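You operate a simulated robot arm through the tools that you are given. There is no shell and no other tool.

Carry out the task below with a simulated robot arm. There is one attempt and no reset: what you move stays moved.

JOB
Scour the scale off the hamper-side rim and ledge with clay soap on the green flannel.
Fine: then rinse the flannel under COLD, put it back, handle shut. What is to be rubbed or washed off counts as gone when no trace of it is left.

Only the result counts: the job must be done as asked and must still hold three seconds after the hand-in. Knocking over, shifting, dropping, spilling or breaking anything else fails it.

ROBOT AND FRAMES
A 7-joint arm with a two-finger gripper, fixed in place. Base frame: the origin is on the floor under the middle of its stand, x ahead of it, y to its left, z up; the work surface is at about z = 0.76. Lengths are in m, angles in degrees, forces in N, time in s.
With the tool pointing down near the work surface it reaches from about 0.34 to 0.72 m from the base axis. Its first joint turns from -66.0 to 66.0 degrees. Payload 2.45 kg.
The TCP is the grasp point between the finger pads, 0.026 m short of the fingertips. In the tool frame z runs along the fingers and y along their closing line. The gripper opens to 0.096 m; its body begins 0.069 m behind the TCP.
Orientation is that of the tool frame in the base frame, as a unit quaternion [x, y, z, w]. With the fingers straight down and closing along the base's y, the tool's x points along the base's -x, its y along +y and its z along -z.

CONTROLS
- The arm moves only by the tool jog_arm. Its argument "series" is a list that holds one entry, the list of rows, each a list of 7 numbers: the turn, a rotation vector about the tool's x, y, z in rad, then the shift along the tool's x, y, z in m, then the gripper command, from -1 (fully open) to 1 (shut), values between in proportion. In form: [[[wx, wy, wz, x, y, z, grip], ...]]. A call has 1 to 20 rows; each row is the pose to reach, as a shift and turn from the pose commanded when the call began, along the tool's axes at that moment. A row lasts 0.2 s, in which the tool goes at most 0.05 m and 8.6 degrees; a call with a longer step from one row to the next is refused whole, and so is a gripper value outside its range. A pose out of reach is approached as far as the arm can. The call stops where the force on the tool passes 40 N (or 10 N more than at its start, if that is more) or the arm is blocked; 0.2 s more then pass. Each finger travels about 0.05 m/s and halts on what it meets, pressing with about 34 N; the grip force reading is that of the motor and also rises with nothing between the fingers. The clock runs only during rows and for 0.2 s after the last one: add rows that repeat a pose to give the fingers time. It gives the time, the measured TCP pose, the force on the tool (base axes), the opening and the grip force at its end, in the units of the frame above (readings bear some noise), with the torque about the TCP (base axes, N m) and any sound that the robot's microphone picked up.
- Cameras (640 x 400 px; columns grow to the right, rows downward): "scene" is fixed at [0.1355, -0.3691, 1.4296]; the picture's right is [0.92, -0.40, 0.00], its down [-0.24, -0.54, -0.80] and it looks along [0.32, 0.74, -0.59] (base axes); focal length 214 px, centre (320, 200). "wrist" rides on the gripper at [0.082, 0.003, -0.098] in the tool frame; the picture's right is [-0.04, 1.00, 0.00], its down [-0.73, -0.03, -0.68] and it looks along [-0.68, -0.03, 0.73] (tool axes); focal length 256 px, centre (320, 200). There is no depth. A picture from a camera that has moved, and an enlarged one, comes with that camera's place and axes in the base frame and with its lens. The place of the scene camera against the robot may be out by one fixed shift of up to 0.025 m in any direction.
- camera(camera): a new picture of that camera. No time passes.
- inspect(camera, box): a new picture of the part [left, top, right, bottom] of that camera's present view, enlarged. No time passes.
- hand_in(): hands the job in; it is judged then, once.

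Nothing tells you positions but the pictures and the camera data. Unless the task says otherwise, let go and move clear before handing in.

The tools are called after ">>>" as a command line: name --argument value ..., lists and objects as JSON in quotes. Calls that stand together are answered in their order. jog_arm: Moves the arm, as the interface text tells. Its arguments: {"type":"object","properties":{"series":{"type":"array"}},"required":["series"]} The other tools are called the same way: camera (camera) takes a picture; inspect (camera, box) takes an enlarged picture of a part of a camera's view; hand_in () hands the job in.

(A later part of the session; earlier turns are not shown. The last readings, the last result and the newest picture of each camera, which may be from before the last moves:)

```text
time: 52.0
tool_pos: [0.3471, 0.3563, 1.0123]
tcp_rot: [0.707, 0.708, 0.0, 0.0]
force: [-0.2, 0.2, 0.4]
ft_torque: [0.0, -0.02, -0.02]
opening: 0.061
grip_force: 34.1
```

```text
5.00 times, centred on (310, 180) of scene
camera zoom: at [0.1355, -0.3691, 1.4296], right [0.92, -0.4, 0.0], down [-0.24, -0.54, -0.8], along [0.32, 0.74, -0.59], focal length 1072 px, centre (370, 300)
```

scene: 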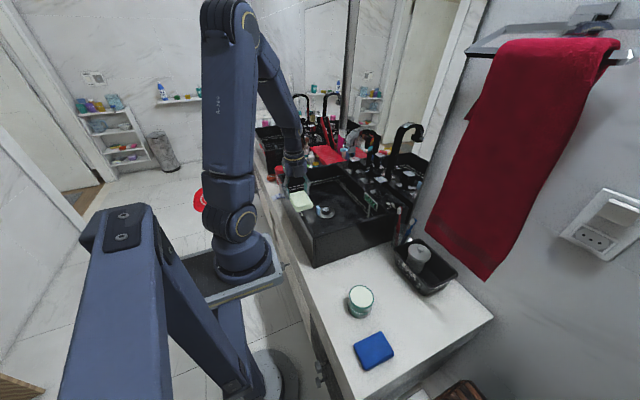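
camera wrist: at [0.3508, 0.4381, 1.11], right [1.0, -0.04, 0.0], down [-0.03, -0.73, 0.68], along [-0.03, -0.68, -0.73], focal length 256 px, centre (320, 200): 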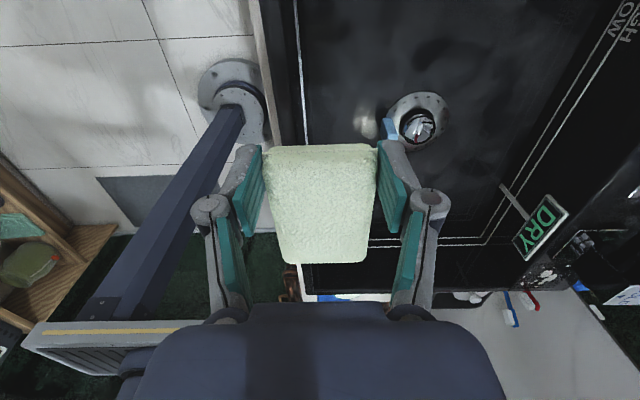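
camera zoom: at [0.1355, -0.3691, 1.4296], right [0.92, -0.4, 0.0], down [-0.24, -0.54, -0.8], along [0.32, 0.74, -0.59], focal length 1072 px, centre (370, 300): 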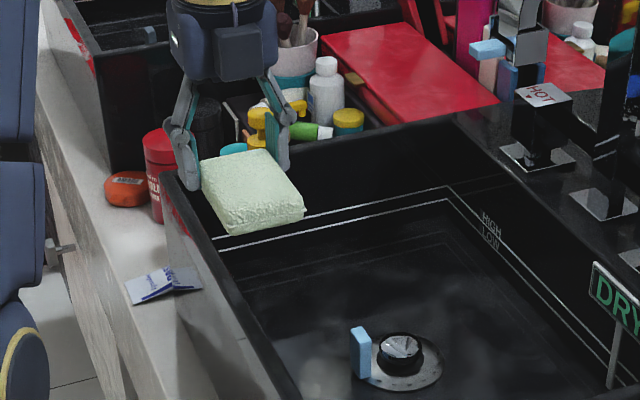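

The rim patch is completely gone, and the flannel is still soapy. Next the ledge: I'll swing back to yaw 0 over the basin's -y part, staying away from the spout.

>>> jog_arm --series '[[[0, 0, -0.1428, -0.02, 0.003, 0, 1], [0, 0, -0.2856, -0.045, 0.006, 0, 1], [0, 0, -0.4284, -0.07, 0.009, 0, 1], [0, 0, -0.5712, -0.095, 0.012, 0, 1], [0, 0, -0.714, -0.12, 0.015, 0, 1], [0, 0, -0.8568, -0.145, 0.018, 0, 1], [0, 0, -0.9996, -0.17, 0.021, 0, 1], [0, 0, -1.1424, -0.195, 0.024, 0, 1], [0, 0, -1.2852, -0.22, 0.027, 0, 1], [0, 0, -1.428, -0.24, 0.03, 0, 1], [0, 0, -1.5708, -0.249, 0.03, 0, 1], [0, 0, -1.5708, -0.249, 0.03, 0, 1]]]'

>>> jog_arm --series '[[[0, 0, 0, -0.04, 0, 0, 1], [0, 0, 0, -0.08, 0, 0, 1], [0, 0, 0, -0.12, 0, 0, 1], [0, 0, 0, -0.16, 0, 0, 1], [0, 0.025, 0, -0.195, 0, 0, 1], [0, 0.05, 0, -0.22, 0, 0, 1], [0, 0.05, 0, -0.22, 0, 0, 1]]]'

>>> camera --camera "wrist"

>>> inspect --camera "scene" --box '[340, 140, 440, 240]'

```text
time: 54.6
tool_pos: [0.3789, 0.1065, 1.0127]
tcp_rot: [-0.001, 1.0, 0.0, 0.0]
force: [-0.5, 0.6, -1.0]
ft_torque: [0.03, 0.05, 0.01]
opening: 0.0609
grip_force: 33.9
```

```text
time: 56.2
tool_pos: [0.5985, 0.1079, 1.0123]
tcp_rot: [0.0, 1.0, 0.0, -0.025]
force: [-0.4, 0.0, -0.3]
ft_torque: [0.0, 0.02, -0.02]
opening: 0.061
grip_force: 33.9
```

```text
taken
camera wrist: at [0.5224, 0.1115, 1.1143], right [0.04, 1.0, 0.0], down [0.77, -0.03, 0.64], along [0.64, -0.03, -0.77], focal length 256 px, centre (320, 200)
```

wrist: 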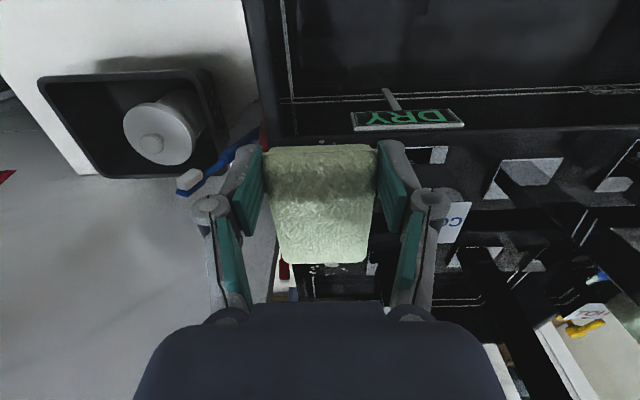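

```text
4.00 times, centred on (390, 190) of scene
camera zoom: at [0.1355, -0.3691, 1.4296], right [0.92, -0.4, 0.0], down [-0.24, -0.54, -0.8], along [0.32, 0.74, -0.59], focal length 858 px, centre (40, 240)
```

zoom: 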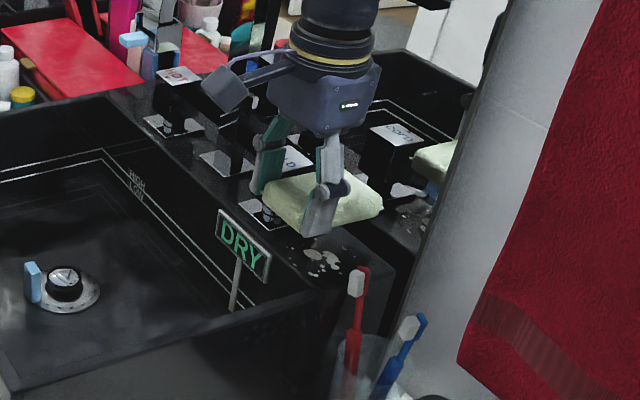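

The flannel is poised over the ledge patch with the toothbrushes and COLD block clear. I'll move forward 1.5 cm and descend in stages.

>>> jog_arm --series '[[[0, 0, 0, -0.0155, 0.001, 0, 1], [0, 0, 0, -0.0163, 0.001, 0.016, 1], [0, 0, 0, -0.0173, 0.001, 0.034, 1], [0, 0, 0, -0.018, 0.001, 0.047, 1], [0, 0, 0, -0.018, 0.001, 0.047, 1]]]'

>>> inspect --camera "scene" --box '[360, 160, 430, 230]'

>>> camera --camera "wrist"

```text
time: 57.4
tool_pos: [0.6152, 0.1094, 0.9626]
tcp_rot: [0.0, 1.0, 0.0, -0.025]
force: [-0.8, -0.3, 0.0]
ft_torque: [-0.01, 0.03, -0.01]
opening: 0.0607
grip_force: 34.3
```

```text
5.71 times, centred on (395, 195) of scene
camera zoom: at [0.1355, -0.3691, 1.4296], right [0.92, -0.4, 0.0], down [-0.24, -0.54, -0.8], along [0.32, 0.74, -0.59], focal length 1226 px, centre (-109, 229)
```

zoom: 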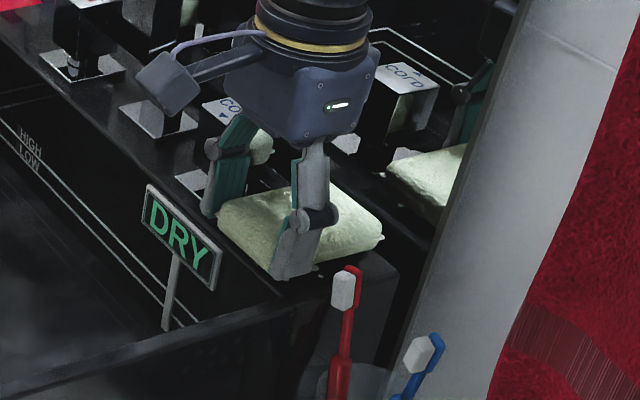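

```text
taken
camera wrist: at [0.5387, 0.1125, 1.0661], right [0.04, 1.0, 0.0], down [0.77, -0.03, 0.64], along [0.64, -0.03, -0.77], focal length 256 px, centre (320, 200)
```

wrist: 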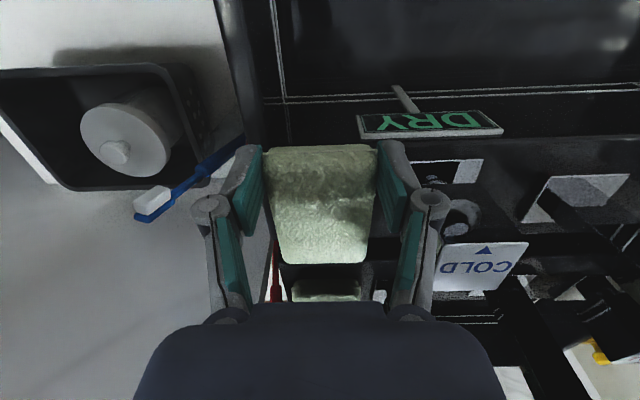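

Clear of everything. Descending finely now.

>>> jog_arm --series '[[[0, 0, 0, 0, 0, 0.003, 1], [0, 0, 0, 0, 0, 0.005, 1], [0, 0, 0, 0, 0, 0.006, 1], [0, 0, 0, 0, 0, 0.006, 1]]]'

>>> jog_arm --series '[[[0, 0, 0, 0, 0, 0.0005, 1], [0, 0, 0, 0, 0, 0.001, 1], [0, 0, 0, 0, 0, 0.001, 1]]]'

```text
time: 58.4
tool_pos: [0.6124, 0.1086, 0.9582]
tcp_rot: [0.0, 1.0, 0.0, -0.025]
force: [0.4, -0.8, -0.2]
ft_torque: [-0.02, 0.03, 0.04]
opening: 0.0607
grip_force: 34.0
```

```text
time: 59.2
tool_pos: [0.6136, 0.11, 0.9573]
tcp_rot: [0.0, 1.0, 0.0, -0.026]
force: [1.0, 0.8, -0.6]
ft_torque: [0.0, -0.02, -0.02]
opening: 0.0608
grip_force: 34.4
```

>>> jog_arm --series '[[[0, 0, 0, 0, 0, 0.001, 1], [0, 0, 0, 0, 0, 0.0015, 1], [0, 0, 0, 0, 0, 0.0015, 1]]]'

>>> jog_arm --series '[[[0, 0, 0, 0, 0, 0.0005, 1], [0, 0, 0, 0, 0, 0.001, 1], [0, 0, 0, 0, 0, 0.001, 1]]]'

```text
time: 60.0
tool_pos: [0.6144, 0.1092, 0.9564]
tcp_rot: [0.0, 1.0, 0.001, -0.025]
force: [0.1, -0.9, -1.2]
ft_torque: [-0.02, -0.02, -0.01]
opening: 0.0611
grip_force: 33.8
```

```text
time: 60.8
tool_pos: [0.6148, 0.1088, 0.9559]
tcp_rot: [0.0, 1.0, 0.0, -0.025]
force: [-0.9, 0.6, 4.6]
ft_torque: [0.0, -0.34, 0.05]
opening: 0.0608
grip_force: 33.6
```

Contact at ~5 N; the torque shows the far edge of the flannel touches first. I'll stroke sideways gently here to do the rear part first.

>>> jog_arm --series '[[[0, 0, 0, 0, 0.004, 0.0002, 1], [0, 0, 0, 0, 0.008, 0.0002, 1], [0, 0, 0, 0, 0.004, 0.0002, 1], [0, 0, 0, 0, 0, 0.0002, 1], [0, 0, 0, 0, -0.004, 0.0002, 1], [0, 0, 0, 0, -0.008, 0.0002, 1], [0, 0, 0, 0, -0.004, 0.0002, 1], [0, 0, 0, 0, 0, 0.0002, 1], [0, 0, 0, 0, 0.005, 0.0004, 1], [0, 0, 0, 0, 0.009, 0.0004, 1], [0, 0, 0, 0, 0.004, 0.0004, 1], [0, 0, 0, 0, 0, 0.0004, 1], [0, 0, 0, 0, -0.004, 0.0004, 1], [0, 0, 0, 0, -0.008, 0.0004, 1], [0, 0, 0, 0, -0.004, 0.0004, 1], [0, 0, 0, 0, 0, 0.0004, 1]]]'

>>> inspect --camera "scene" --box '[370, 170, 430, 230]'

```text
time: 64.2
tool_pos: [0.6152, 0.1083, 0.9546]
tcp_rot: [0.0, 1.0, -0.001, -0.025]
force: [0.3, -2.7, 5.8]
ft_torque: [-0.04, -0.48, -0.23]
opening: 0.0608
grip_force: 34.1
```

```text
6.67 times, centred on (400, 200) of scene
camera zoom: at [0.1353, -0.3692, 1.4296], right [0.92, -0.4, 0.0], down [-0.24, -0.54, -0.8], along [0.32, 0.74, -0.59], focal length 1430 px, centre (-213, 200)
```

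zoom: 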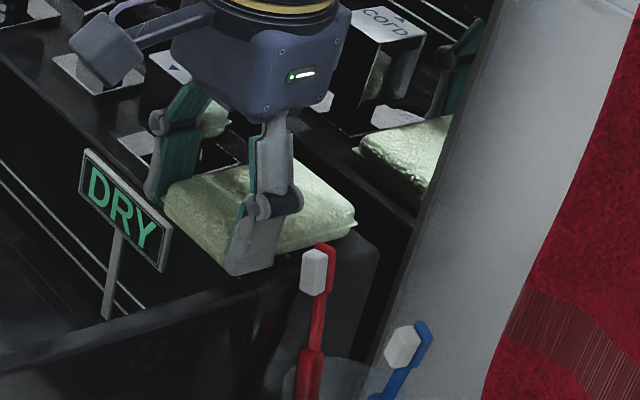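

Still far-edge contact at ~6 N. I'll level the flannel gradually (tilt back while lowering) as I keep stroking.

>>> jog_arm --series '[[[0, -0.01, 0, 0, 0.004, 0.0008, 1], [0, -0.01, 0, 0, 0.008, 0.0008, 1], [0, -0.01, 0, 0, 0.004, 0.0008, 1], [0, -0.01, 0, 0, 0, 0.0008, 1], [0, -0.01, 0, 0, -0.004, 0.0008, 1], [0, -0.01, 0, 0, -0.008, 0.0008, 1], [0, -0.01, 0, 0, -0.004, 0.0008, 1], [0, -0.01, 0, 0, 0, 0.0008, 1]]]'

>>> jog_arm --series '[[[0, -0.01, 0, 0, 0.004, 0.0008, 1], [0, -0.01, 0, 0, 0.008, 0.0008, 1], [0, -0.01, 0, 0, 0.004, 0.0008, 1], [0, -0.01, 0, 0, 0, 0.0008, 1], [0, -0.01, 0, 0, -0.004, 0.0008, 1], [0, -0.01, 0, 0, -0.008, 0.0008, 1], [0, -0.01, 0, 0, -0.004, 0.0008, 1], [0, -0.01, 0, 0, 0, 0.0008, 1]]]'

```text
time: 66.0
tool_pos: [0.6145, 0.1099, 0.9542]
tcp_rot: [0.0, 1.0, 0.001, -0.02]
force: [-0.1, -0.3, -0.6]
ft_torque: [-0.03, 0.03, 0.0]
opening: 0.0606
grip_force: 33.5
```

```text
time: 67.8
tool_pos: [0.6146, 0.1075, 0.952]
tcp_rot: [0.0, 1.0, 0.0, -0.016]
force: [-0.2, -0.6, -0.6]
ft_torque: [0.01, 0.01, -0.01]
opening: 0.061
grip_force: 34.2
```

>>> jog_arm --series '[[[0, 0, 0, 0, 0, 0.0005, 1], [0, 0, 0, 0, 0, 0.0008, 1], [0, 0, 0, 0, 0, 0.0008, 1]]]'

```text
time: 68.6
tool_pos: [0.6145, 0.109, 0.9526]
tcp_rot: [0.001, 1.0, 0.0, -0.015]
force: [1.4, 0.0, 2.2]
ft_torque: [-0.05, -0.2, -0.05]
opening: 0.0606
grip_force: 33.4
```

>>> jog_arm --series '[[[0, 0, 0, 0, 0.004, 0.0005, 1], [0, 0, 0, 0, 0.008, 0.0005, 1], [0, 0, 0, 0, 0.004, 0.0005, 1], [0, 0, 0, 0, 0, 0.0005, 1], [0, 0, 0, 0, -0.004, 0.0005, 1], [0, 0, 0, 0, -0.008, 0.0005, 1], [0, 0, 0, 0, -0.004, 0.0005, 1], [0, 0, 0, 0, 0, 0.0005, 1]]]'

>>> jog_arm --series '[[[0, -0.01, 0, 0, 0, 0.0005, 1], [0, -0.01, 0, 0, 0, 0.001, 1], [0, -0.01, 0, 0, 0, 0.001, 1]]]'

```text
time: 70.4
tool_pos: [0.6142, 0.1081, 0.9507]
tcp_rot: [0.001, 1.0, -0.001, -0.015]
force: [-0.3, -5.8, 10.2]
ft_torque: [-0.04, -0.47, -0.17]
opening: 0.0611
grip_force: 34.1
```

```text
time: 71.2
tool_pos: [0.6135, 0.1099, 0.9503]
tcp_rot: [-0.001, 1.0, 0.0, -0.01]
force: [-2.2, -5.9, 20.1]
ft_torque: [-0.19, 0.0, -0.03]
opening: 0.0608
grip_force: 33.7
```

Now the near part bears too (20 N, torque ≈0). Rubbing with sideways strokes at slightly lower force.

>>> jog_arm --series '[[[0, 0, 0, 0, 0, -0.0003, 1], [0, 0, 0, 0, 0.004, -0.0003, 1], [0, 0, 0, 0, 0.008, -0.0003, 1], [0, 0, 0, 0, 0.004, -0.0003, 1], [0, 0, 0, 0, 0, -0.0003, 1], [0, 0, 0, 0, -0.004, -0.0003, 1], [0, 0, 0, 0, -0.008, -0.0003, 1], [0, 0, 0, 0, -0.004, -0.0003, 1], [0, 0, 0, 0, 0, -0.0003, 1], [0, 0, 0, -0.003, 0, -0.0003, 1], [0, 0, 0, -0.006, 0, -0.0003, 1], [0, 0, 0, -0.003, 0, -0.0003, 1], [0, 0, 0, 0, 0, -0.0003, 1], [0, 0, 0, 0, 0, -0.0003, 1]]]'

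```text
time: 74.2
tool_pos: [0.613, 0.1078, 0.9511]
tcp_rot: [0.0, 1.0, 0.0, -0.01]
force: [3.7, 0.6, 6.5]
ft_torque: [0.01, -0.12, 0.04]
opening: 0.0608
grip_force: 34.5
```

>>> jog_arm --series '[[[0, 0, 0, 0, 0, 0.0003, 1], [0, 0, 0, 0, 0.005, 0.0003, 1], [0, 0, 0, 0, 0.01, 0.0003, 1], [0, 0, 0, 0, 0.005, 0.0003, 1], [0, 0, 0, 0, 0, 0.0003, 1], [0, 0, 0, 0, -0.004, 0.0003, 1], [0, 0, 0, 0, -0.008, 0.0003, 1], [0, 0, 0, 0, -0.004, 0.0003, 1], [0, 0, 0, 0, 0, 0.0003, 1], [0, 0, 0, 0, 0.005, 0.0005, 1], [0, 0, 0, 0, 0.01, 0.0005, 1], [0, 0, 0, 0, 0.005, 0.0005, 1], [0, 0, 0, 0, 0, 0.0005, 1], [0, 0, 0, 0, -0.004, 0.0005, 1], [0, 0, 0, 0, -0.008, 0.0005, 1], [0, 0, 0, 0, -0.004, 0.0005, 1], [0, 0, 0, 0, 0, 0.0005, 1]]]'

>>> jog_arm --series '[[[0, 0, 0, 0, 0, -0.015, 1], [0, 0, 0, 0, 0, -0.04, 1], [0, 0, 0, 0.02, 0, -0.06, 1], [0, 0, 0, 0.06, 0, -0.06, 1], [0, 0, 0, 0.1, 0, -0.06, 1], [0, 0, 0, 0.13, 0, -0.06, 1], [0, 0, 0, 0.13, 0, -0.06, 1]]]'

>>> inspect --camera "scene" --box '[370, 180, 420, 230]'

>>> camera --camera "wrist"

```text
time: 77.8
tool_pos: [0.6137, 0.1073, 0.9507]
tcp_rot: [0.001, 1.0, -0.001, -0.009]
force: [0.2, -6.1, 12.9]
ft_torque: [-0.04, -0.01, -0.03]
opening: 0.0609
grip_force: 34.3
```

```text
time: 79.4
tool_pos: [0.4837, 0.1089, 1.0133]
tcp_rot: [0.0, 1.0, 0.0, -0.009]
force: [-0.1, 0.3, -0.4]
ft_torque: [0.04, 0.02, -0.02]
opening: 0.0607
grip_force: 34.0
```

```text
8.00 times, centred on (395, 205) of scene
camera zoom: at [0.1355, -0.3691, 1.4296], right [0.92, -0.4, 0.0], down [-0.24, -0.54, -0.8], along [0.32, 0.74, -0.59], focal length 1716 px, centre (-280, 160)
```

zoom: 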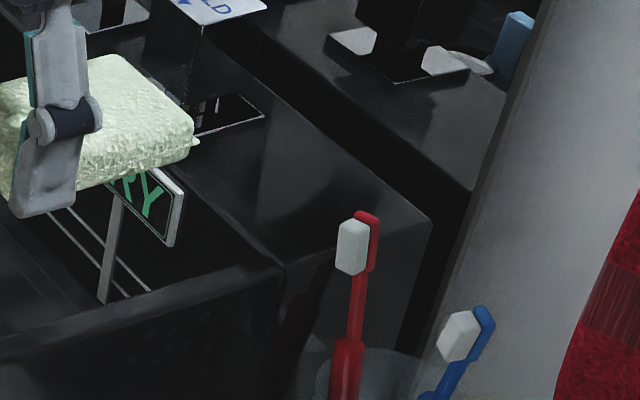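

```text
taken
camera wrist: at [0.4057, 0.1132, 1.1126], right [0.04, 1.0, 0.0], down [0.75, -0.03, 0.66], along [0.66, -0.03, -0.75], focal length 256 px, centre (320, 200)
```

wrist: 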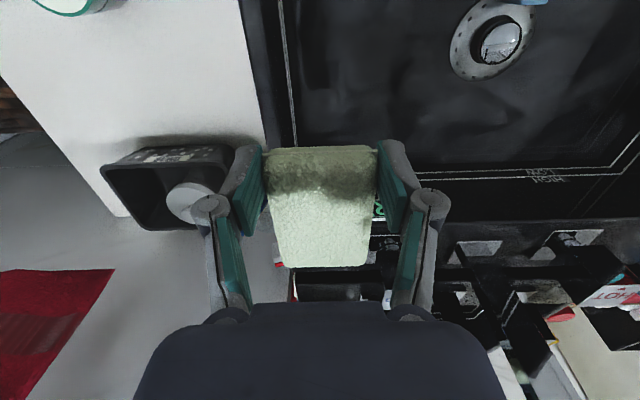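

The ledge patch looks gone and the toothbrushes are unmoved. I'll zoom harder to check for any leftover specks on both places.

>>> inspect --camera "scene" --box '[376, 192, 406, 216]'

>>> inspect --camera "scene" --box '[288, 198, 314, 224]'

```text
16.00 times, centred on (391, 204) of scene
camera zoom: at [0.1355, -0.3691, 1.4296], right [0.92, -0.4, 0.0], down [-0.24, -0.54, -0.8], along [0.32, 0.74, -0.59], focal length 3432 px, centre (-816, 136)
```

zoom: 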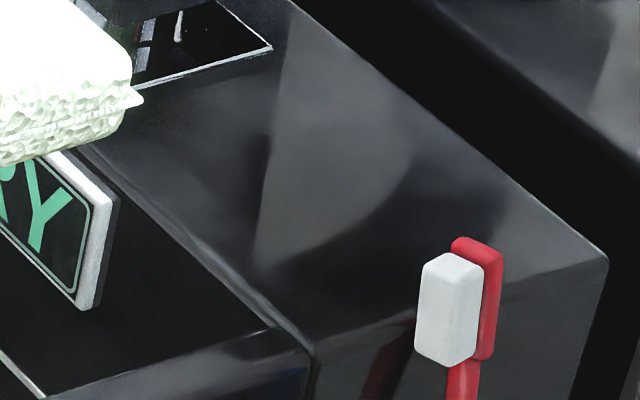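

```text
15.38 times, centred on (301, 211) of scene
camera zoom: at [0.1355, -0.3691, 1.4296], right [0.92, -0.4, 0.0], down [-0.24, -0.54, -0.8], along [0.32, 0.74, -0.59], focal length 3300 px, centre (612, 31)
```

zoom: 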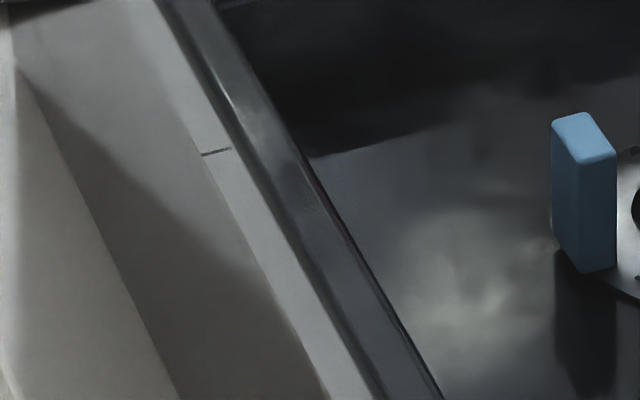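

Both patches are clean as far as I can see. Now I'll study the spout's outlet and the COLD handle before the rinse.

>>> inspect --camera "scene" --box '[330, 110, 400, 190]'

>>> inspect --camera "scene" --box '[365, 165, 405, 205]'

>>> inspect --camera "scene" --box '[300, 190, 350, 230]'

```text
5.00 times, centred on (365, 150) of scene
camera zoom: at [0.1355, -0.3691, 1.4296], right [0.92, -0.4, 0.0], down [-0.24, -0.54, -0.8], along [0.32, 0.74, -0.59], focal length 1072 px, centre (95, 450)
```

zoom: 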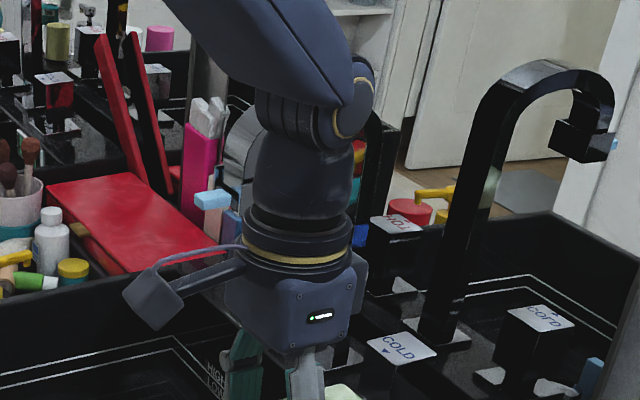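

```text
10.00 times, centred on (385, 185) of scene
camera zoom: at [0.1355, -0.3691, 1.4296], right [0.92, -0.4, 0.0], down [-0.24, -0.54, -0.8], along [0.32, 0.74, -0.59], focal length 2145 px, centre (-330, 350)
```

zoom: 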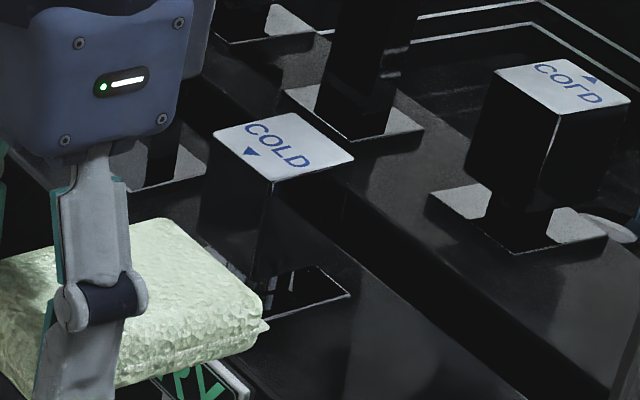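

```text
10.00 times, centred on (325, 210) of scene
camera zoom: at [0.1355, -0.3691, 1.4296], right [0.92, -0.4, 0.0], down [-0.24, -0.54, -0.8], along [0.32, 0.74, -0.59], focal length 2145 px, centre (270, 100)
```

zoom: 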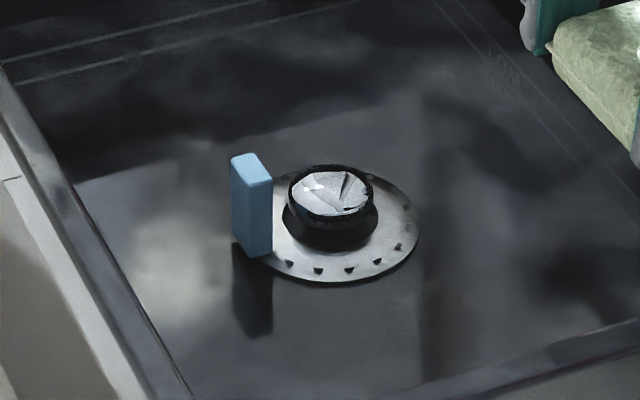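

The spout's head seems to be around (0.53, 0.285, 1.09), with the handle being a square block. I have to free the gripper to work the handle, so I'll park the soapy flannel on the basin floor at about (0.51, 0.17), away from the drain, descending carefully.

>>> jog_arm --series '[[[0, -0.018, 0, 0, 0.03, 0, 1], [0, -0.018, 0, 0, 0.06, 0.01, 1], [0, -0.018, 0, 0, 0.062, 0.045, 1], [0, -0.018, 0, 0, 0.062, 0.085, 1], [0, -0.018, 0, 0, 0.062, 0.12, 1], [0, -0.018, 0, 0, 0.062, 0.14, 1], [0, -0.018, 0, 0, 0.062, 0.14, 1]]]'

>>> camera --camera "wrist"

>>> inspect --camera "scene" --box '[290, 140, 410, 260]'

```text
time: 81.0
tool_pos: [0.4825, 0.1711, 0.8721]
tcp_rot: [0.0, 1.0, 0.0, -0.001]
force: [0.4, 0.0, 0.3]
ft_torque: [-0.03, 0.02, 0.0]
opening: 0.0609
grip_force: 33.6
```

```text
taken
camera wrist: at [0.4015, 0.1744, 0.9707], right [0.04, 1.0, 0.0], down [0.73, -0.03, 0.68], along [0.68, -0.03, -0.74], focal length 256 px, centre (320, 200)
```

wrist: 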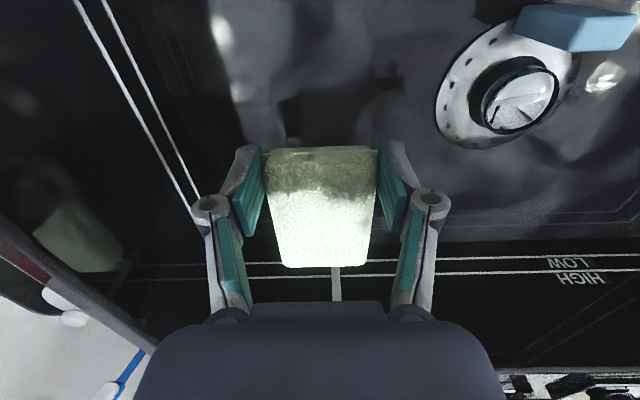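

```text
3.33 times, centred on (350, 200) of scene
camera zoom: at [0.1355, -0.3691, 1.4296], right [0.92, -0.4, 0.0], down [-0.24, -0.54, -0.8], along [0.32, 0.74, -0.59], focal length 715 px, centre (220, 200)
```

zoom: 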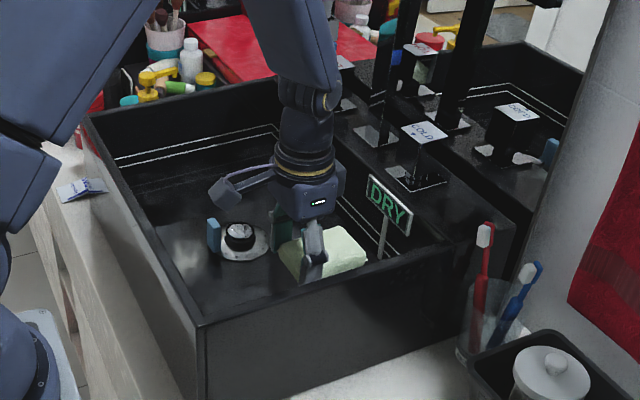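

Clear of the drain and the sign's stem. Descending in small rows until contact.

>>> jog_arm --series '[[[0, 0, 0, 0, 0, 0.004, 1], [0, 0, 0, 0, 0, 0.008, 1], [0, 0, 0, 0, 0, 0.012, 1], [0, 0, 0, 0, 0, 0.016, 1], [0, 0, 0, 0, 0, 0.02, 1], [0, 0, 0, 0, 0, 0.02, 1]]]'

>>> jog_arm --series '[[[0, 0, 0, 0, 0, 0.003, 1], [0, 0, 0, 0, 0, 0.006, 1], [0, 0, 0, 0, 0, 0.009, 1], [0, 0, 0, 0, 0, 0.012, 1], [0, 0, 0, 0, 0, 0.012, 1]]]'

```text
time: 82.4
tool_pos: [0.4826, 0.1712, 0.8521]
tcp_rot: [-0.001, 1.0, 0.0, -0.001]
force: [-0.3, 0.4, -0.7]
ft_torque: [0.01, 0.01, 0.0]
opening: 0.0607
grip_force: 34.0
```

```text
time: 83.6
tool_pos: [0.4822, 0.172, 0.8406]
tcp_rot: [0.0, 1.0, -0.001, -0.001]
force: [0.4, -0.2, -0.1]
ft_torque: [-0.02, 0.0, 0.04]
opening: 0.0605
grip_force: 33.9
```

>>> jog_arm --series '[[[0, 0, 0, 0, 0, 0.003, 1], [0, 0, 0, 0, 0, 0.006, 1], [0, 0, 0, 0, 0, 0.009, 1], [0, 0, 0, 0, 0, 0.012, 1], [0, 0, 0, 0, 0, 0.012, 1]]]'

>>> camera --camera "wrist"

>>> inspect --camera "scene" --box '[310, 160, 390, 240]'

```text
time: 84.7
tool_pos: [0.4838, 0.1714, 0.8305]
tcp_rot: [0.001, 1.0, 0.0, 0.002]
force: [-3.0, -1.4, 11.1]
ft_torque: [0.03, 0.22, -0.01]
opening: 0.0608
grip_force: 33.4
stopped in row 5: the force on the tool passed its limit at 45 N (the readings are from after the stop); the commanded pose is now the measured one
```

```text
taken
camera wrist: at [0.4024, 0.1745, 0.9282], right [0.04, 1.0, 0.0], down [0.73, -0.03, 0.68], along [0.68, -0.03, -0.73], focal length 256 px, centre (320, 200)
```

wrist: 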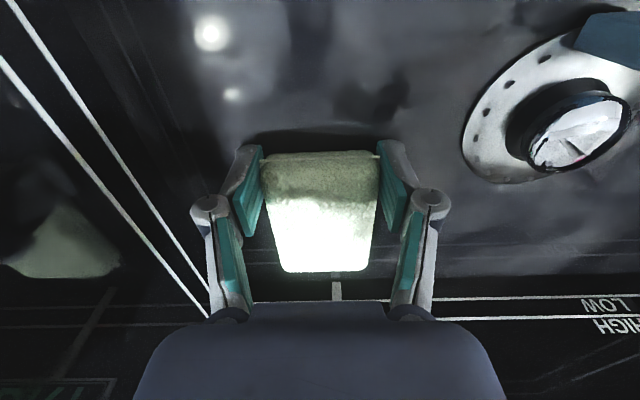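

```text
5.00 times, centred on (350, 200) of scene
camera zoom: at [0.1352, -0.3692, 1.4296], right [0.92, -0.4, 0.0], down [-0.24, -0.54, -0.8], along [0.32, 0.74, -0.59], focal length 1072 px, centre (170, 200)
```

zoom: 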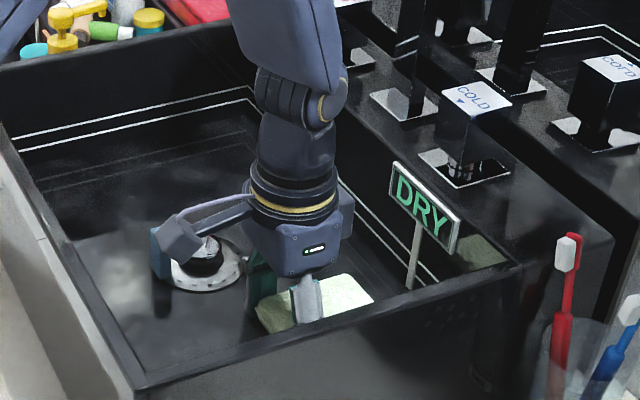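

Contact: the flannel rests on the basin floor (TCP z≈0.83). I'll ease off, open the fingers and rise straight up.

>>> jog_arm --series '[[[0, 0, 0, 0, 0, -0.0005, 1], [0, 0, 0, 0, 0, -0.0005, -0.55], [0, 0, 0, 0, 0, -0.0005, -0.55], [0, 0, 0, 0, 0, -0.0005, -0.55], [0, 0, 0, 0, 0, -0.02, -0.55], [0, 0, 0, 0, 0, -0.05, -0.55], [0, 0, 0, 0, 0, -0.09, -0.55], [0, 0, 0, 0, 0, -0.13, -0.55], [0, 0, 0, 0, 0, -0.17, -0.55], [0, 0, 0, 0, 0, -0.2, -0.55], [0, 0, 0, 0, 0, -0.2, -0.55]]]'

>>> camera --camera "wrist"

>>> inspect --camera "scene" --box '[310, 160, 410, 240]'

```text
time: 87.1
tool_pos: [0.482, 0.1715, 1.0302]
tcp_rot: [0.0, 1.0, 0.001, 0.002]
force: [1.1, 0.3, -0.2]
ft_torque: [-0.04, 0.01, -0.02]
opening: 0.0744
grip_force: 0.1
```

```text
taken
camera wrist: at [0.401, 0.1755, 1.1277], right [0.04, 1.0, 0.0], down [0.73, -0.03, 0.68], along [0.68, -0.03, -0.73], focal length 256 px, centre (320, 200)
```

wrist: 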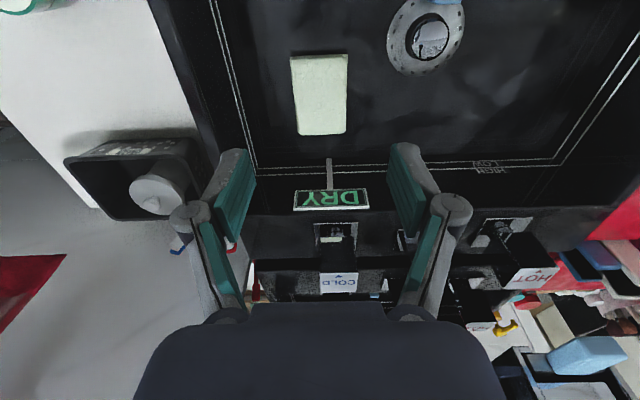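

```text
5.00 times, centred on (360, 200) of scene
camera zoom: at [0.1355, -0.3691, 1.4296], right [0.92, -0.4, 0.0], down [-0.24, -0.54, -0.8], along [0.32, 0.74, -0.59], focal length 1072 px, centre (120, 200)
```

zoom: 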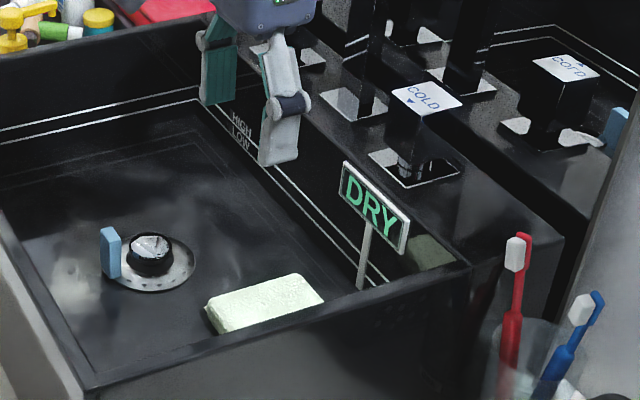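

Flannel parked. I'll check the cleaned ledge from this angle and then look at the COLD handle and spout.

>>> inspect --camera "wrist" --box '[240, 190, 400, 300]'

>>> inspect --camera "wrist" --box '[480, 200, 640, 400]'

```text
3.64 times, centred on (320, 245) of wrist
camera zoom: at [0.401, 0.1755, 1.1277], right [0.04, 1.0, 0.0], down [0.73, -0.03, 0.68], along [0.68, -0.03, -0.73], focal length 931 px, centre (320, 36)
```

zoom: 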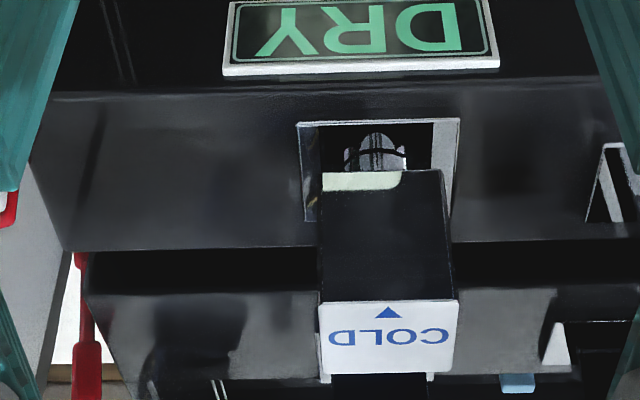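

```text
2.00 times, centred on (560, 300) of wrist
camera zoom: at [0.401, 0.1755, 1.1277], right [0.04, 1.0, 0.0], down [0.73, -0.03, 0.68], along [0.68, -0.03, -0.73], focal length 512 px, centre (-160, 0)
```

zoom: 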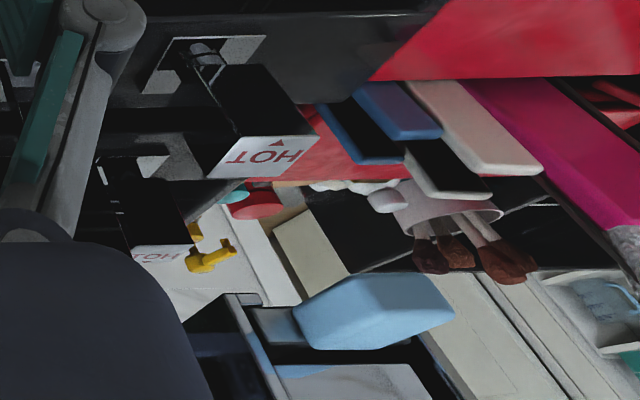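

The ledge is clean. Now I'll bring the open gripper above the COLD block (centre ≈ (0.658, 0.185), top z≈0.986), narrowed to 6 cm so it stays clear of the spout column.

>>> jog_arm --series '[[[0, 0, 0, -0.02, 0.003, -0.015, -0.25], [0, 0, 0, -0.06, 0.006, -0.03, -0.25], [0, 0, 0, -0.1, 0.01, -0.03, -0.25], [0, 0, 0, -0.14, 0.0135, -0.03, -0.25], [0, 0, 0, -0.165, 0.0135, -0.03, -0.25], [0, 0, 0, -0.175, 0.0135, -0.03, -0.25], [0, 0, 0, -0.175, 0.0135, -0.03, -0.25]]]'

>>> camera --camera "wrist"

>>> inspect --camera "scene" --box '[340, 120, 430, 210]'

```text
time: 88.7
tool_pos: [0.6574, 0.1863, 1.0616]
tcp_rot: [0.0, 1.0, 0.001, 0.002]
force: [0.2, 0.3, 0.8]
ft_torque: [0.02, 0.01, 0.02]
opening: 0.0599
grip_force: 0.1
```

```text
taken
camera wrist: at [0.5765, 0.1893, 1.1589], right [0.04, 1.0, 0.0], down [0.73, -0.03, 0.68], along [0.68, -0.03, -0.73], focal length 256 px, centre (320, 200)
```

wrist: 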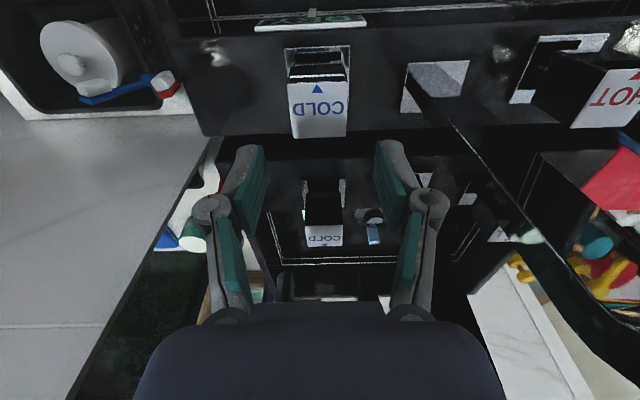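

```text
4.44 times, centred on (385, 165) of scene
camera zoom: at [0.1355, -0.3691, 1.4296], right [0.92, -0.4, 0.0], down [-0.24, -0.54, -0.8], along [0.32, 0.74, -0.59], focal length 953 px, centre (31, 356)
```

zoom: 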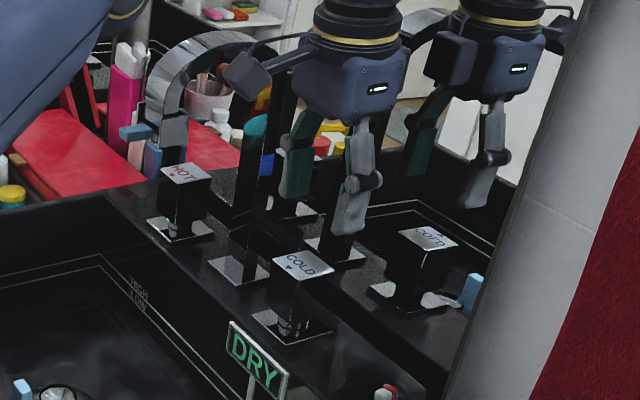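

Well aligned over the COLD block. Descending so the pads straddle it, then I'll close gently.

>>> jog_arm --series '[[[0, 0, 0, 0.0045, -0.0013, 0.02, -0.25], [0, 0, 0, 0.0045, -0.0013, 0.04, -0.25], [0, 0, 0, 0.0045, -0.0013, 0.06, -0.25], [0, 0, 0, 0.0045, -0.0013, 0.076, -0.25], [0, 0, 0, 0.0045, -0.0013, 0.087, -0.25], [0, 0, 0, 0.0045, -0.0013, 0.087, -0.25]]]'

>>> camera --camera "wrist"

>>> inspect --camera "scene" --box '[360, 140, 430, 210]'

```text
time: 90.1
tool_pos: [0.6548, 0.1829, 0.9739]
tcp_rot: [0.001, 1.0, 0.002, 0.002]
force: [0.1, 0.2, -0.2]
ft_torque: [0.04, 0.02, 0.02]
opening: 0.0601
grip_force: 0.0
```

```text
taken
camera wrist: at [0.573, 0.1861, 1.0716], right [0.04, 1.0, 0.0], down [0.73, -0.03, 0.68], along [0.68, -0.03, -0.73], focal length 256 px, centre (320, 200)
```

wrist: 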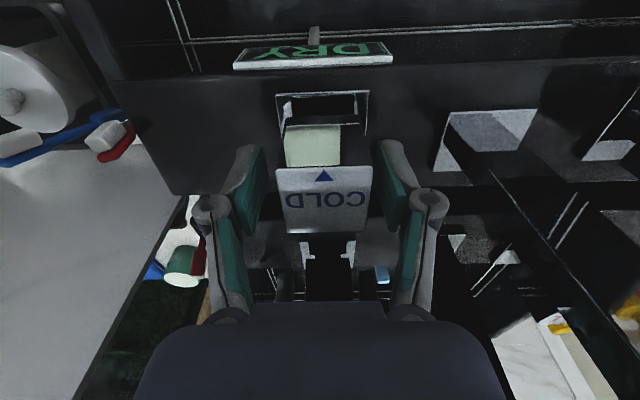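

```text
5.71 times, centred on (395, 175) of scene
camera zoom: at [0.1355, -0.3691, 1.4296], right [0.92, -0.4, 0.0], down [-0.24, -0.54, -0.8], along [0.32, 0.74, -0.59], focal length 1226 px, centre (-109, 343)
```

zoom: 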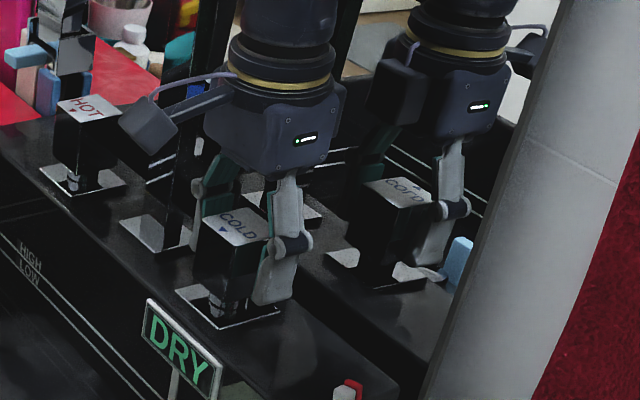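

The fingers straddle the COLD block. Closing on it now.

>>> jog_arm --series '[[[0, 0, 0, 0, 0, 0, 1], [0, 0, 0, 0, 0, 0, 1], [0, 0, 0, 0, 0, 0, 1], [0, 0, 0, 0, 0, 0, 1]]]'

>>> jog_arm --series '[[[0, 0, -0.03, 0, 0, 0, 1], [0, 0, -0.06, 0, 0, 0, 1], [0, 0, -0.06, 0, 0, 0, 1]]]'

```text
time: 91.1
tool_pos: [0.6531, 0.1841, 0.9725]
tcp_rot: [0.0, 1.0, 0.002, 0.003]
force: [2.7, 14.6, -0.3]
ft_torque: [0.51, -0.44, 0.0]
opening: 0.0397
grip_force: 44.6
```

```text
time: 91.9
tool_pos: [0.654, 0.184, 0.9743]
tcp_rot: [-0.029, 1.0, 0.003, 0.002]
force: [10.2, 21.3, 4.4]
ft_torque: [0.33, 0.7, -0.05]
opening: 0.04
grip_force: 45.3
```

>>> inspect --camera "wrist" --box '[260, 80, 400, 240]'

>>> inspect --camera "scene" --box '[370, 160, 420, 210]'

```text
2.50 times, centred on (330, 160) of wrist
camera zoom: at [0.5727, 0.1831, 1.0719], right [-0.02, 1.0, 0.01], down [0.73, 0.01, 0.68], along [0.68, 0.02, -0.73], focal length 640 px, centre (295, 300)
```

zoom: 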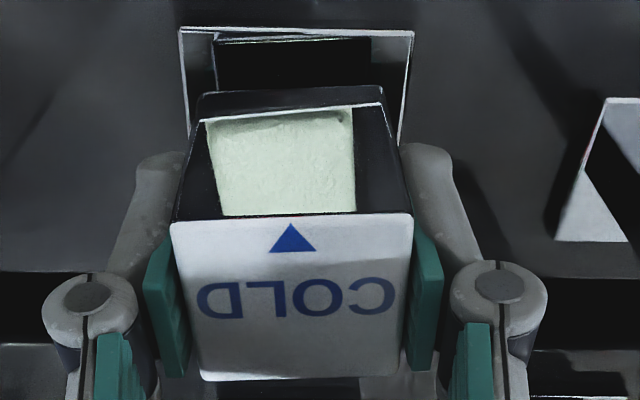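

```text
8.00 times, centred on (395, 185) of scene
camera zoom: at [0.1357, -0.3685, 1.4297], right [0.92, -0.4, 0.0], down [-0.24, -0.54, -0.8], along [0.32, 0.74, -0.59], focal length 1716 px, centre (-280, 320)
```

zoom: 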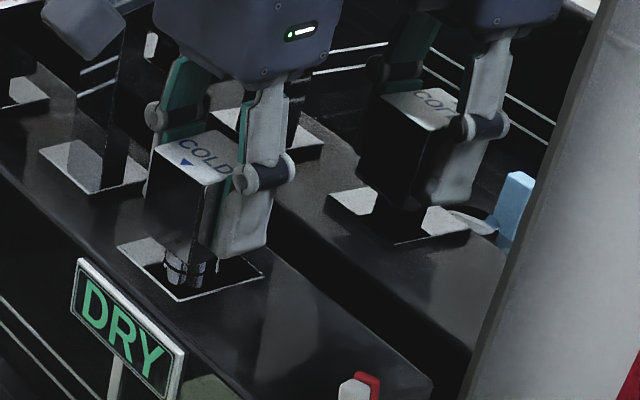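

The block turns with the tool with almost no torque. I'll continue turning counter-clockwise in small steps, easing the side load, and listen for water.

>>> jog_arm --series '[[[0, 0, -0.05, -0.0005, 0.0007, 0, 1], [0, 0, -0.1, -0.0005, 0.0007, 0, 1], [0, 0, -0.15, -0.0005, 0.0007, 0, 1], [0, 0, -0.2, -0.0005, 0.0007, 0, 1], [0, 0, -0.2, -0.0005, 0.0007, 0, 1]]]'

>>> inspect --camera "wrist" --box '[260, 80, 400, 240]'

>>> inspect --camera "scene" --box '[310, 120, 420, 230]'

```text
time: 93.1
tool_pos: [0.6537, 0.1856, 0.9749]
tcp_rot: [-0.129, 0.992, 0.002, 0.003]
force: [9.8, 21.9, 11.5]
ft_torque: [0.27, 0.85, -0.06]
opening: 0.0399
grip_force: 45.1
```

```text
2.50 times, centred on (330, 160) of wrist
camera zoom: at [0.5747, 0.1675, 1.0719], right [-0.22, 0.98, 0.0], down [0.71, 0.16, 0.68], along [0.67, 0.15, -0.73], focal length 640 px, centre (295, 300)
```

zoom: 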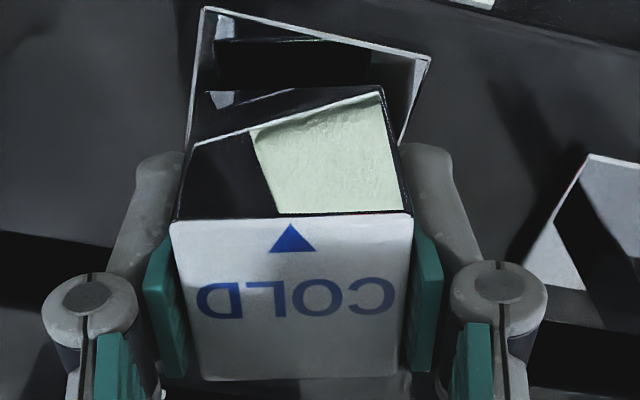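

```text
3.64 times, centred on (365, 175) of scene
camera zoom: at [0.1355, -0.3686, 1.4297], right [0.92, -0.4, 0.0], down [-0.24, -0.54, -0.8], along [0.32, 0.74, -0.59], focal length 780 px, centre (156, 291)
```

zoom: 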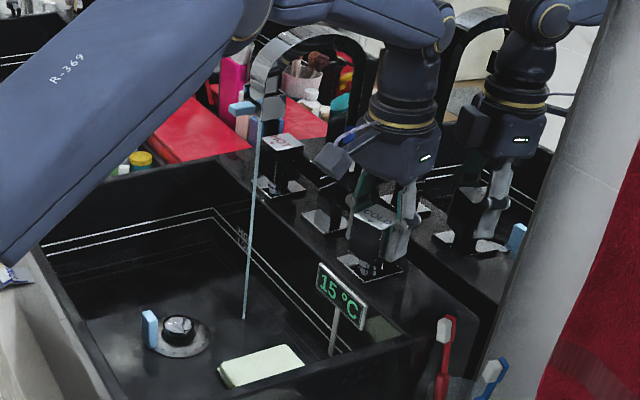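

COLD opens counter-clockwise: water is running and the sign now reads 15 °C. I'll open it a bit more for a better flow, then release.

>>> jog_arm --series '[[[0, 0, -0.05, 0, 0, 0, 1], [0, 0, -0.1, 0, 0, 0, 1], [0, 0, -0.15, 0, 0, 0, 1], [0, 0, -0.2, 0, 0, 0, 1], [0, 0, -0.2, 0, 0, 0, 1]]]'

>>> inspect --camera "scene" --box '[310, 120, 420, 230]'

```text
time: 94.3
tool_pos: [0.6544, 0.1859, 0.9742]
tcp_rot: [-0.228, 0.974, 0.003, 0.003]
force: [9.2, 23.4, 14.7]
ft_torque: [0.2, 0.19, -0.03]
opening: 0.0396
grip_force: 44.7
```

```text
3.64 times, centred on (365, 175) of scene
camera zoom: at [0.1354, -0.3685, 1.4298], right [0.92, -0.4, 0.0], down [-0.24, -0.54, -0.8], along [0.32, 0.74, -0.59], focal length 780 px, centre (156, 291)
```

zoom: 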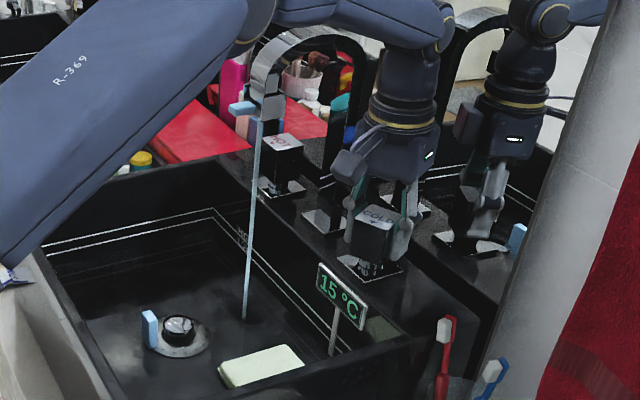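

Good stream. I'll release the handle and rise clear.

>>> jog_arm --series '[[[0, 0, 0, 0, 0, 0, -0.25], [0, 0, 0, 0, 0, 0, -0.25], [0, 0, 0, 0, 0, 0, -0.25], [0, 0, 0, 0, 0, -0.03, -0.25], [0, 0, 0, 0, 0, -0.07, -0.25], [0, 0, 0, 0, 0, -0.1, -0.25], [0, 0, 0, 0, 0, -0.1, -0.25]]]'

>>> camera --camera "wrist"

>>> inspect --camera "scene" --box '[290, 110, 430, 230]'

```text
time: 95.9
tool_pos: [0.6542, 0.1842, 1.0753]
tcp_rot: [-0.228, 0.974, 0.0, 0.002]
force: [0.5, -0.3, -0.2]
ft_torque: [0.04, 0.01, 0.04]
opening: 0.0597
grip_force: 0.0
```

```text
taken
camera wrist: at [0.5781, 0.1502, 1.1722], right [-0.41, 0.91, 0.0], down [0.67, 0.3, 0.68], along [0.62, 0.28, -0.73], focal length 256 px, centre (320, 200)
```

wrist: 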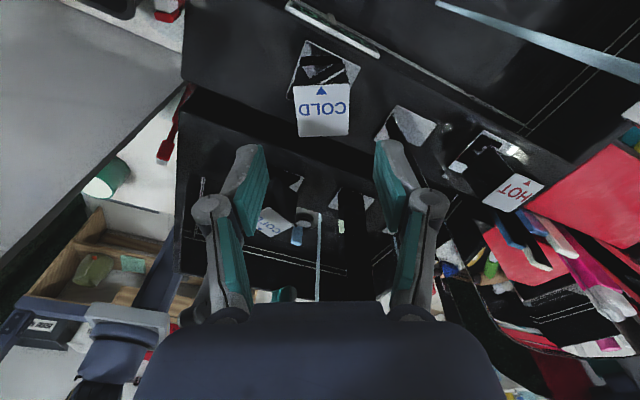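

```text
3.33 times, centred on (360, 170) of scene
camera zoom: at [0.1355, -0.3691, 1.4296], right [0.92, -0.4, 0.0], down [-0.24, -0.54, -0.8], along [0.32, 0.74, -0.59], focal length 715 px, centre (187, 300)
```

zoom: 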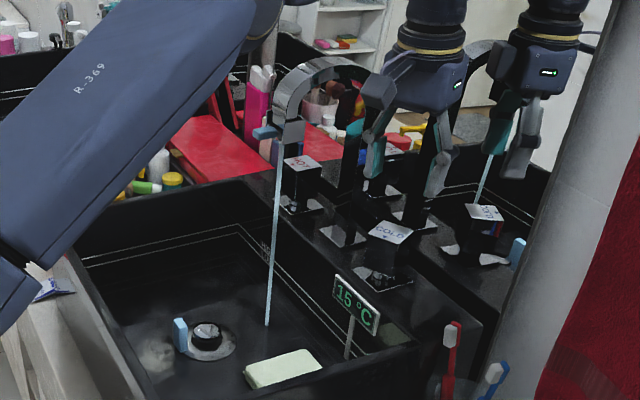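

The handle stays open and the stream falls at about (0.553, 0.291). Now I go back to pick up the flannel in the basin (centre ≈ (0.514, 0.171)), gripping it off-centre so it can later be put back exactly as it was.

>>> jog_arm --series '[[[0, 0, 0.1, 0.02, 0.0075, 0, -0.5], [0, 0, 0.2, 0.05, 0.019, 0, -0.5], [0, 0, 0.3, 0.08, 0.03, 0, -0.5], [0, 0, 0.4, 0.105, 0.0395, 0, -0.5], [0, 0, 0.46, 0.119, 0.0447, 0, -0.5], [0, 0, 0.46, 0.119, 0.0447, 0, -0.5]]]'

>>> camera --camera "wrist"

```text
time: 97.3
tool_pos: [0.5269, 0.1703, 1.0755]
tcp_rot: [0.001, 1.0, 0.001, 0.001]
force: [-0.9, 0.3, -0.5]
ft_torque: [0.01, 0.0, 0.01]
opening: 0.0717
grip_force: 0.1
```

```text
taken
camera wrist: at [0.4451, 0.174, 1.1708], right [0.04, 1.0, 0.0], down [0.73, -0.03, 0.68], along [0.68, -0.03, -0.73], focal length 256 px, centre (320, 200)
```

wrist: 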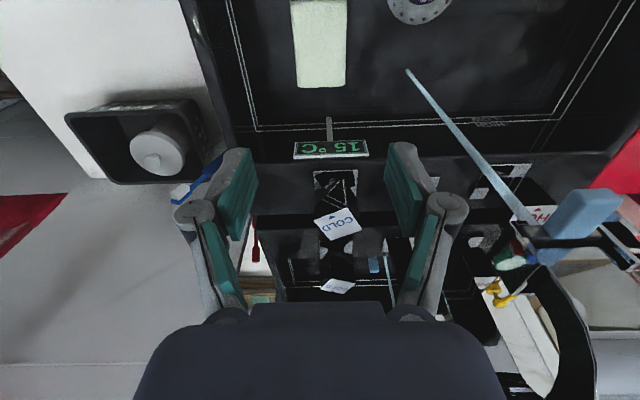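

>>> jog_arm --series '[[[0, 0, 0, -0.002, 0.001, 0.04, -0.5], [0, 0, 0, -0.002, 0.001, 0.08, -0.5], [0, 0, 0, -0.002, 0.001, 0.12, -0.5], [0, 0, 0, -0.002, 0.001, 0.16, -0.5], [0, 0, 0, -0.002, 0.001, 0.195, -0.5], [0, 0, 0, -0.002, 0.001, 0.22, -0.5], [0, 0, 0, -0.002, 0.001, 0.236, -0.5], [0, 0, 0, -0.002, 0.001, 0.243, -0.5], [0, 0, 0, -0.002, 0.001, 0.243, -0.5]]]'

>>> camera --camera "wrist"

>>> inspect --camera "scene" --box '[290, 130, 420, 240]'

```text
time: 99.3
tool_pos: [0.5292, 0.1715, 0.8307]
tcp_rot: [-0.001, 1.0, 0.001, 0.001]
force: [0.3, 0.5, 0.1]
ft_torque: [0.0, -0.01, 0.03]
opening: 0.0719
grip_force: 0.0
```

```text
taken
camera wrist: at [0.4489, 0.1753, 0.9281], right [0.04, 1.0, 0.0], down [0.73, -0.03, 0.68], along [0.68, -0.03, -0.73], focal length 256 px, centre (320, 200)
```

wrist: 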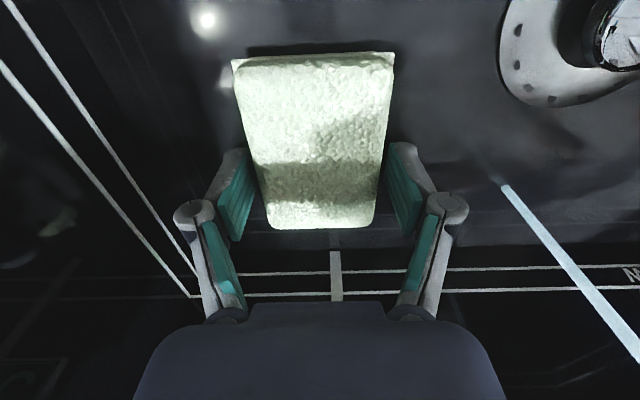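

```text
3.64 times, centred on (355, 185) of scene
camera zoom: at [0.1355, -0.3691, 1.4296], right [0.92, -0.4, 0.0], down [-0.24, -0.54, -0.8], along [0.32, 0.74, -0.59], focal length 780 px, centre (193, 254)
```

zoom: 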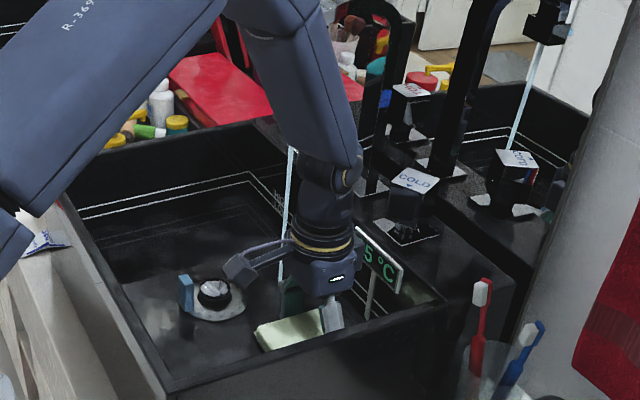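

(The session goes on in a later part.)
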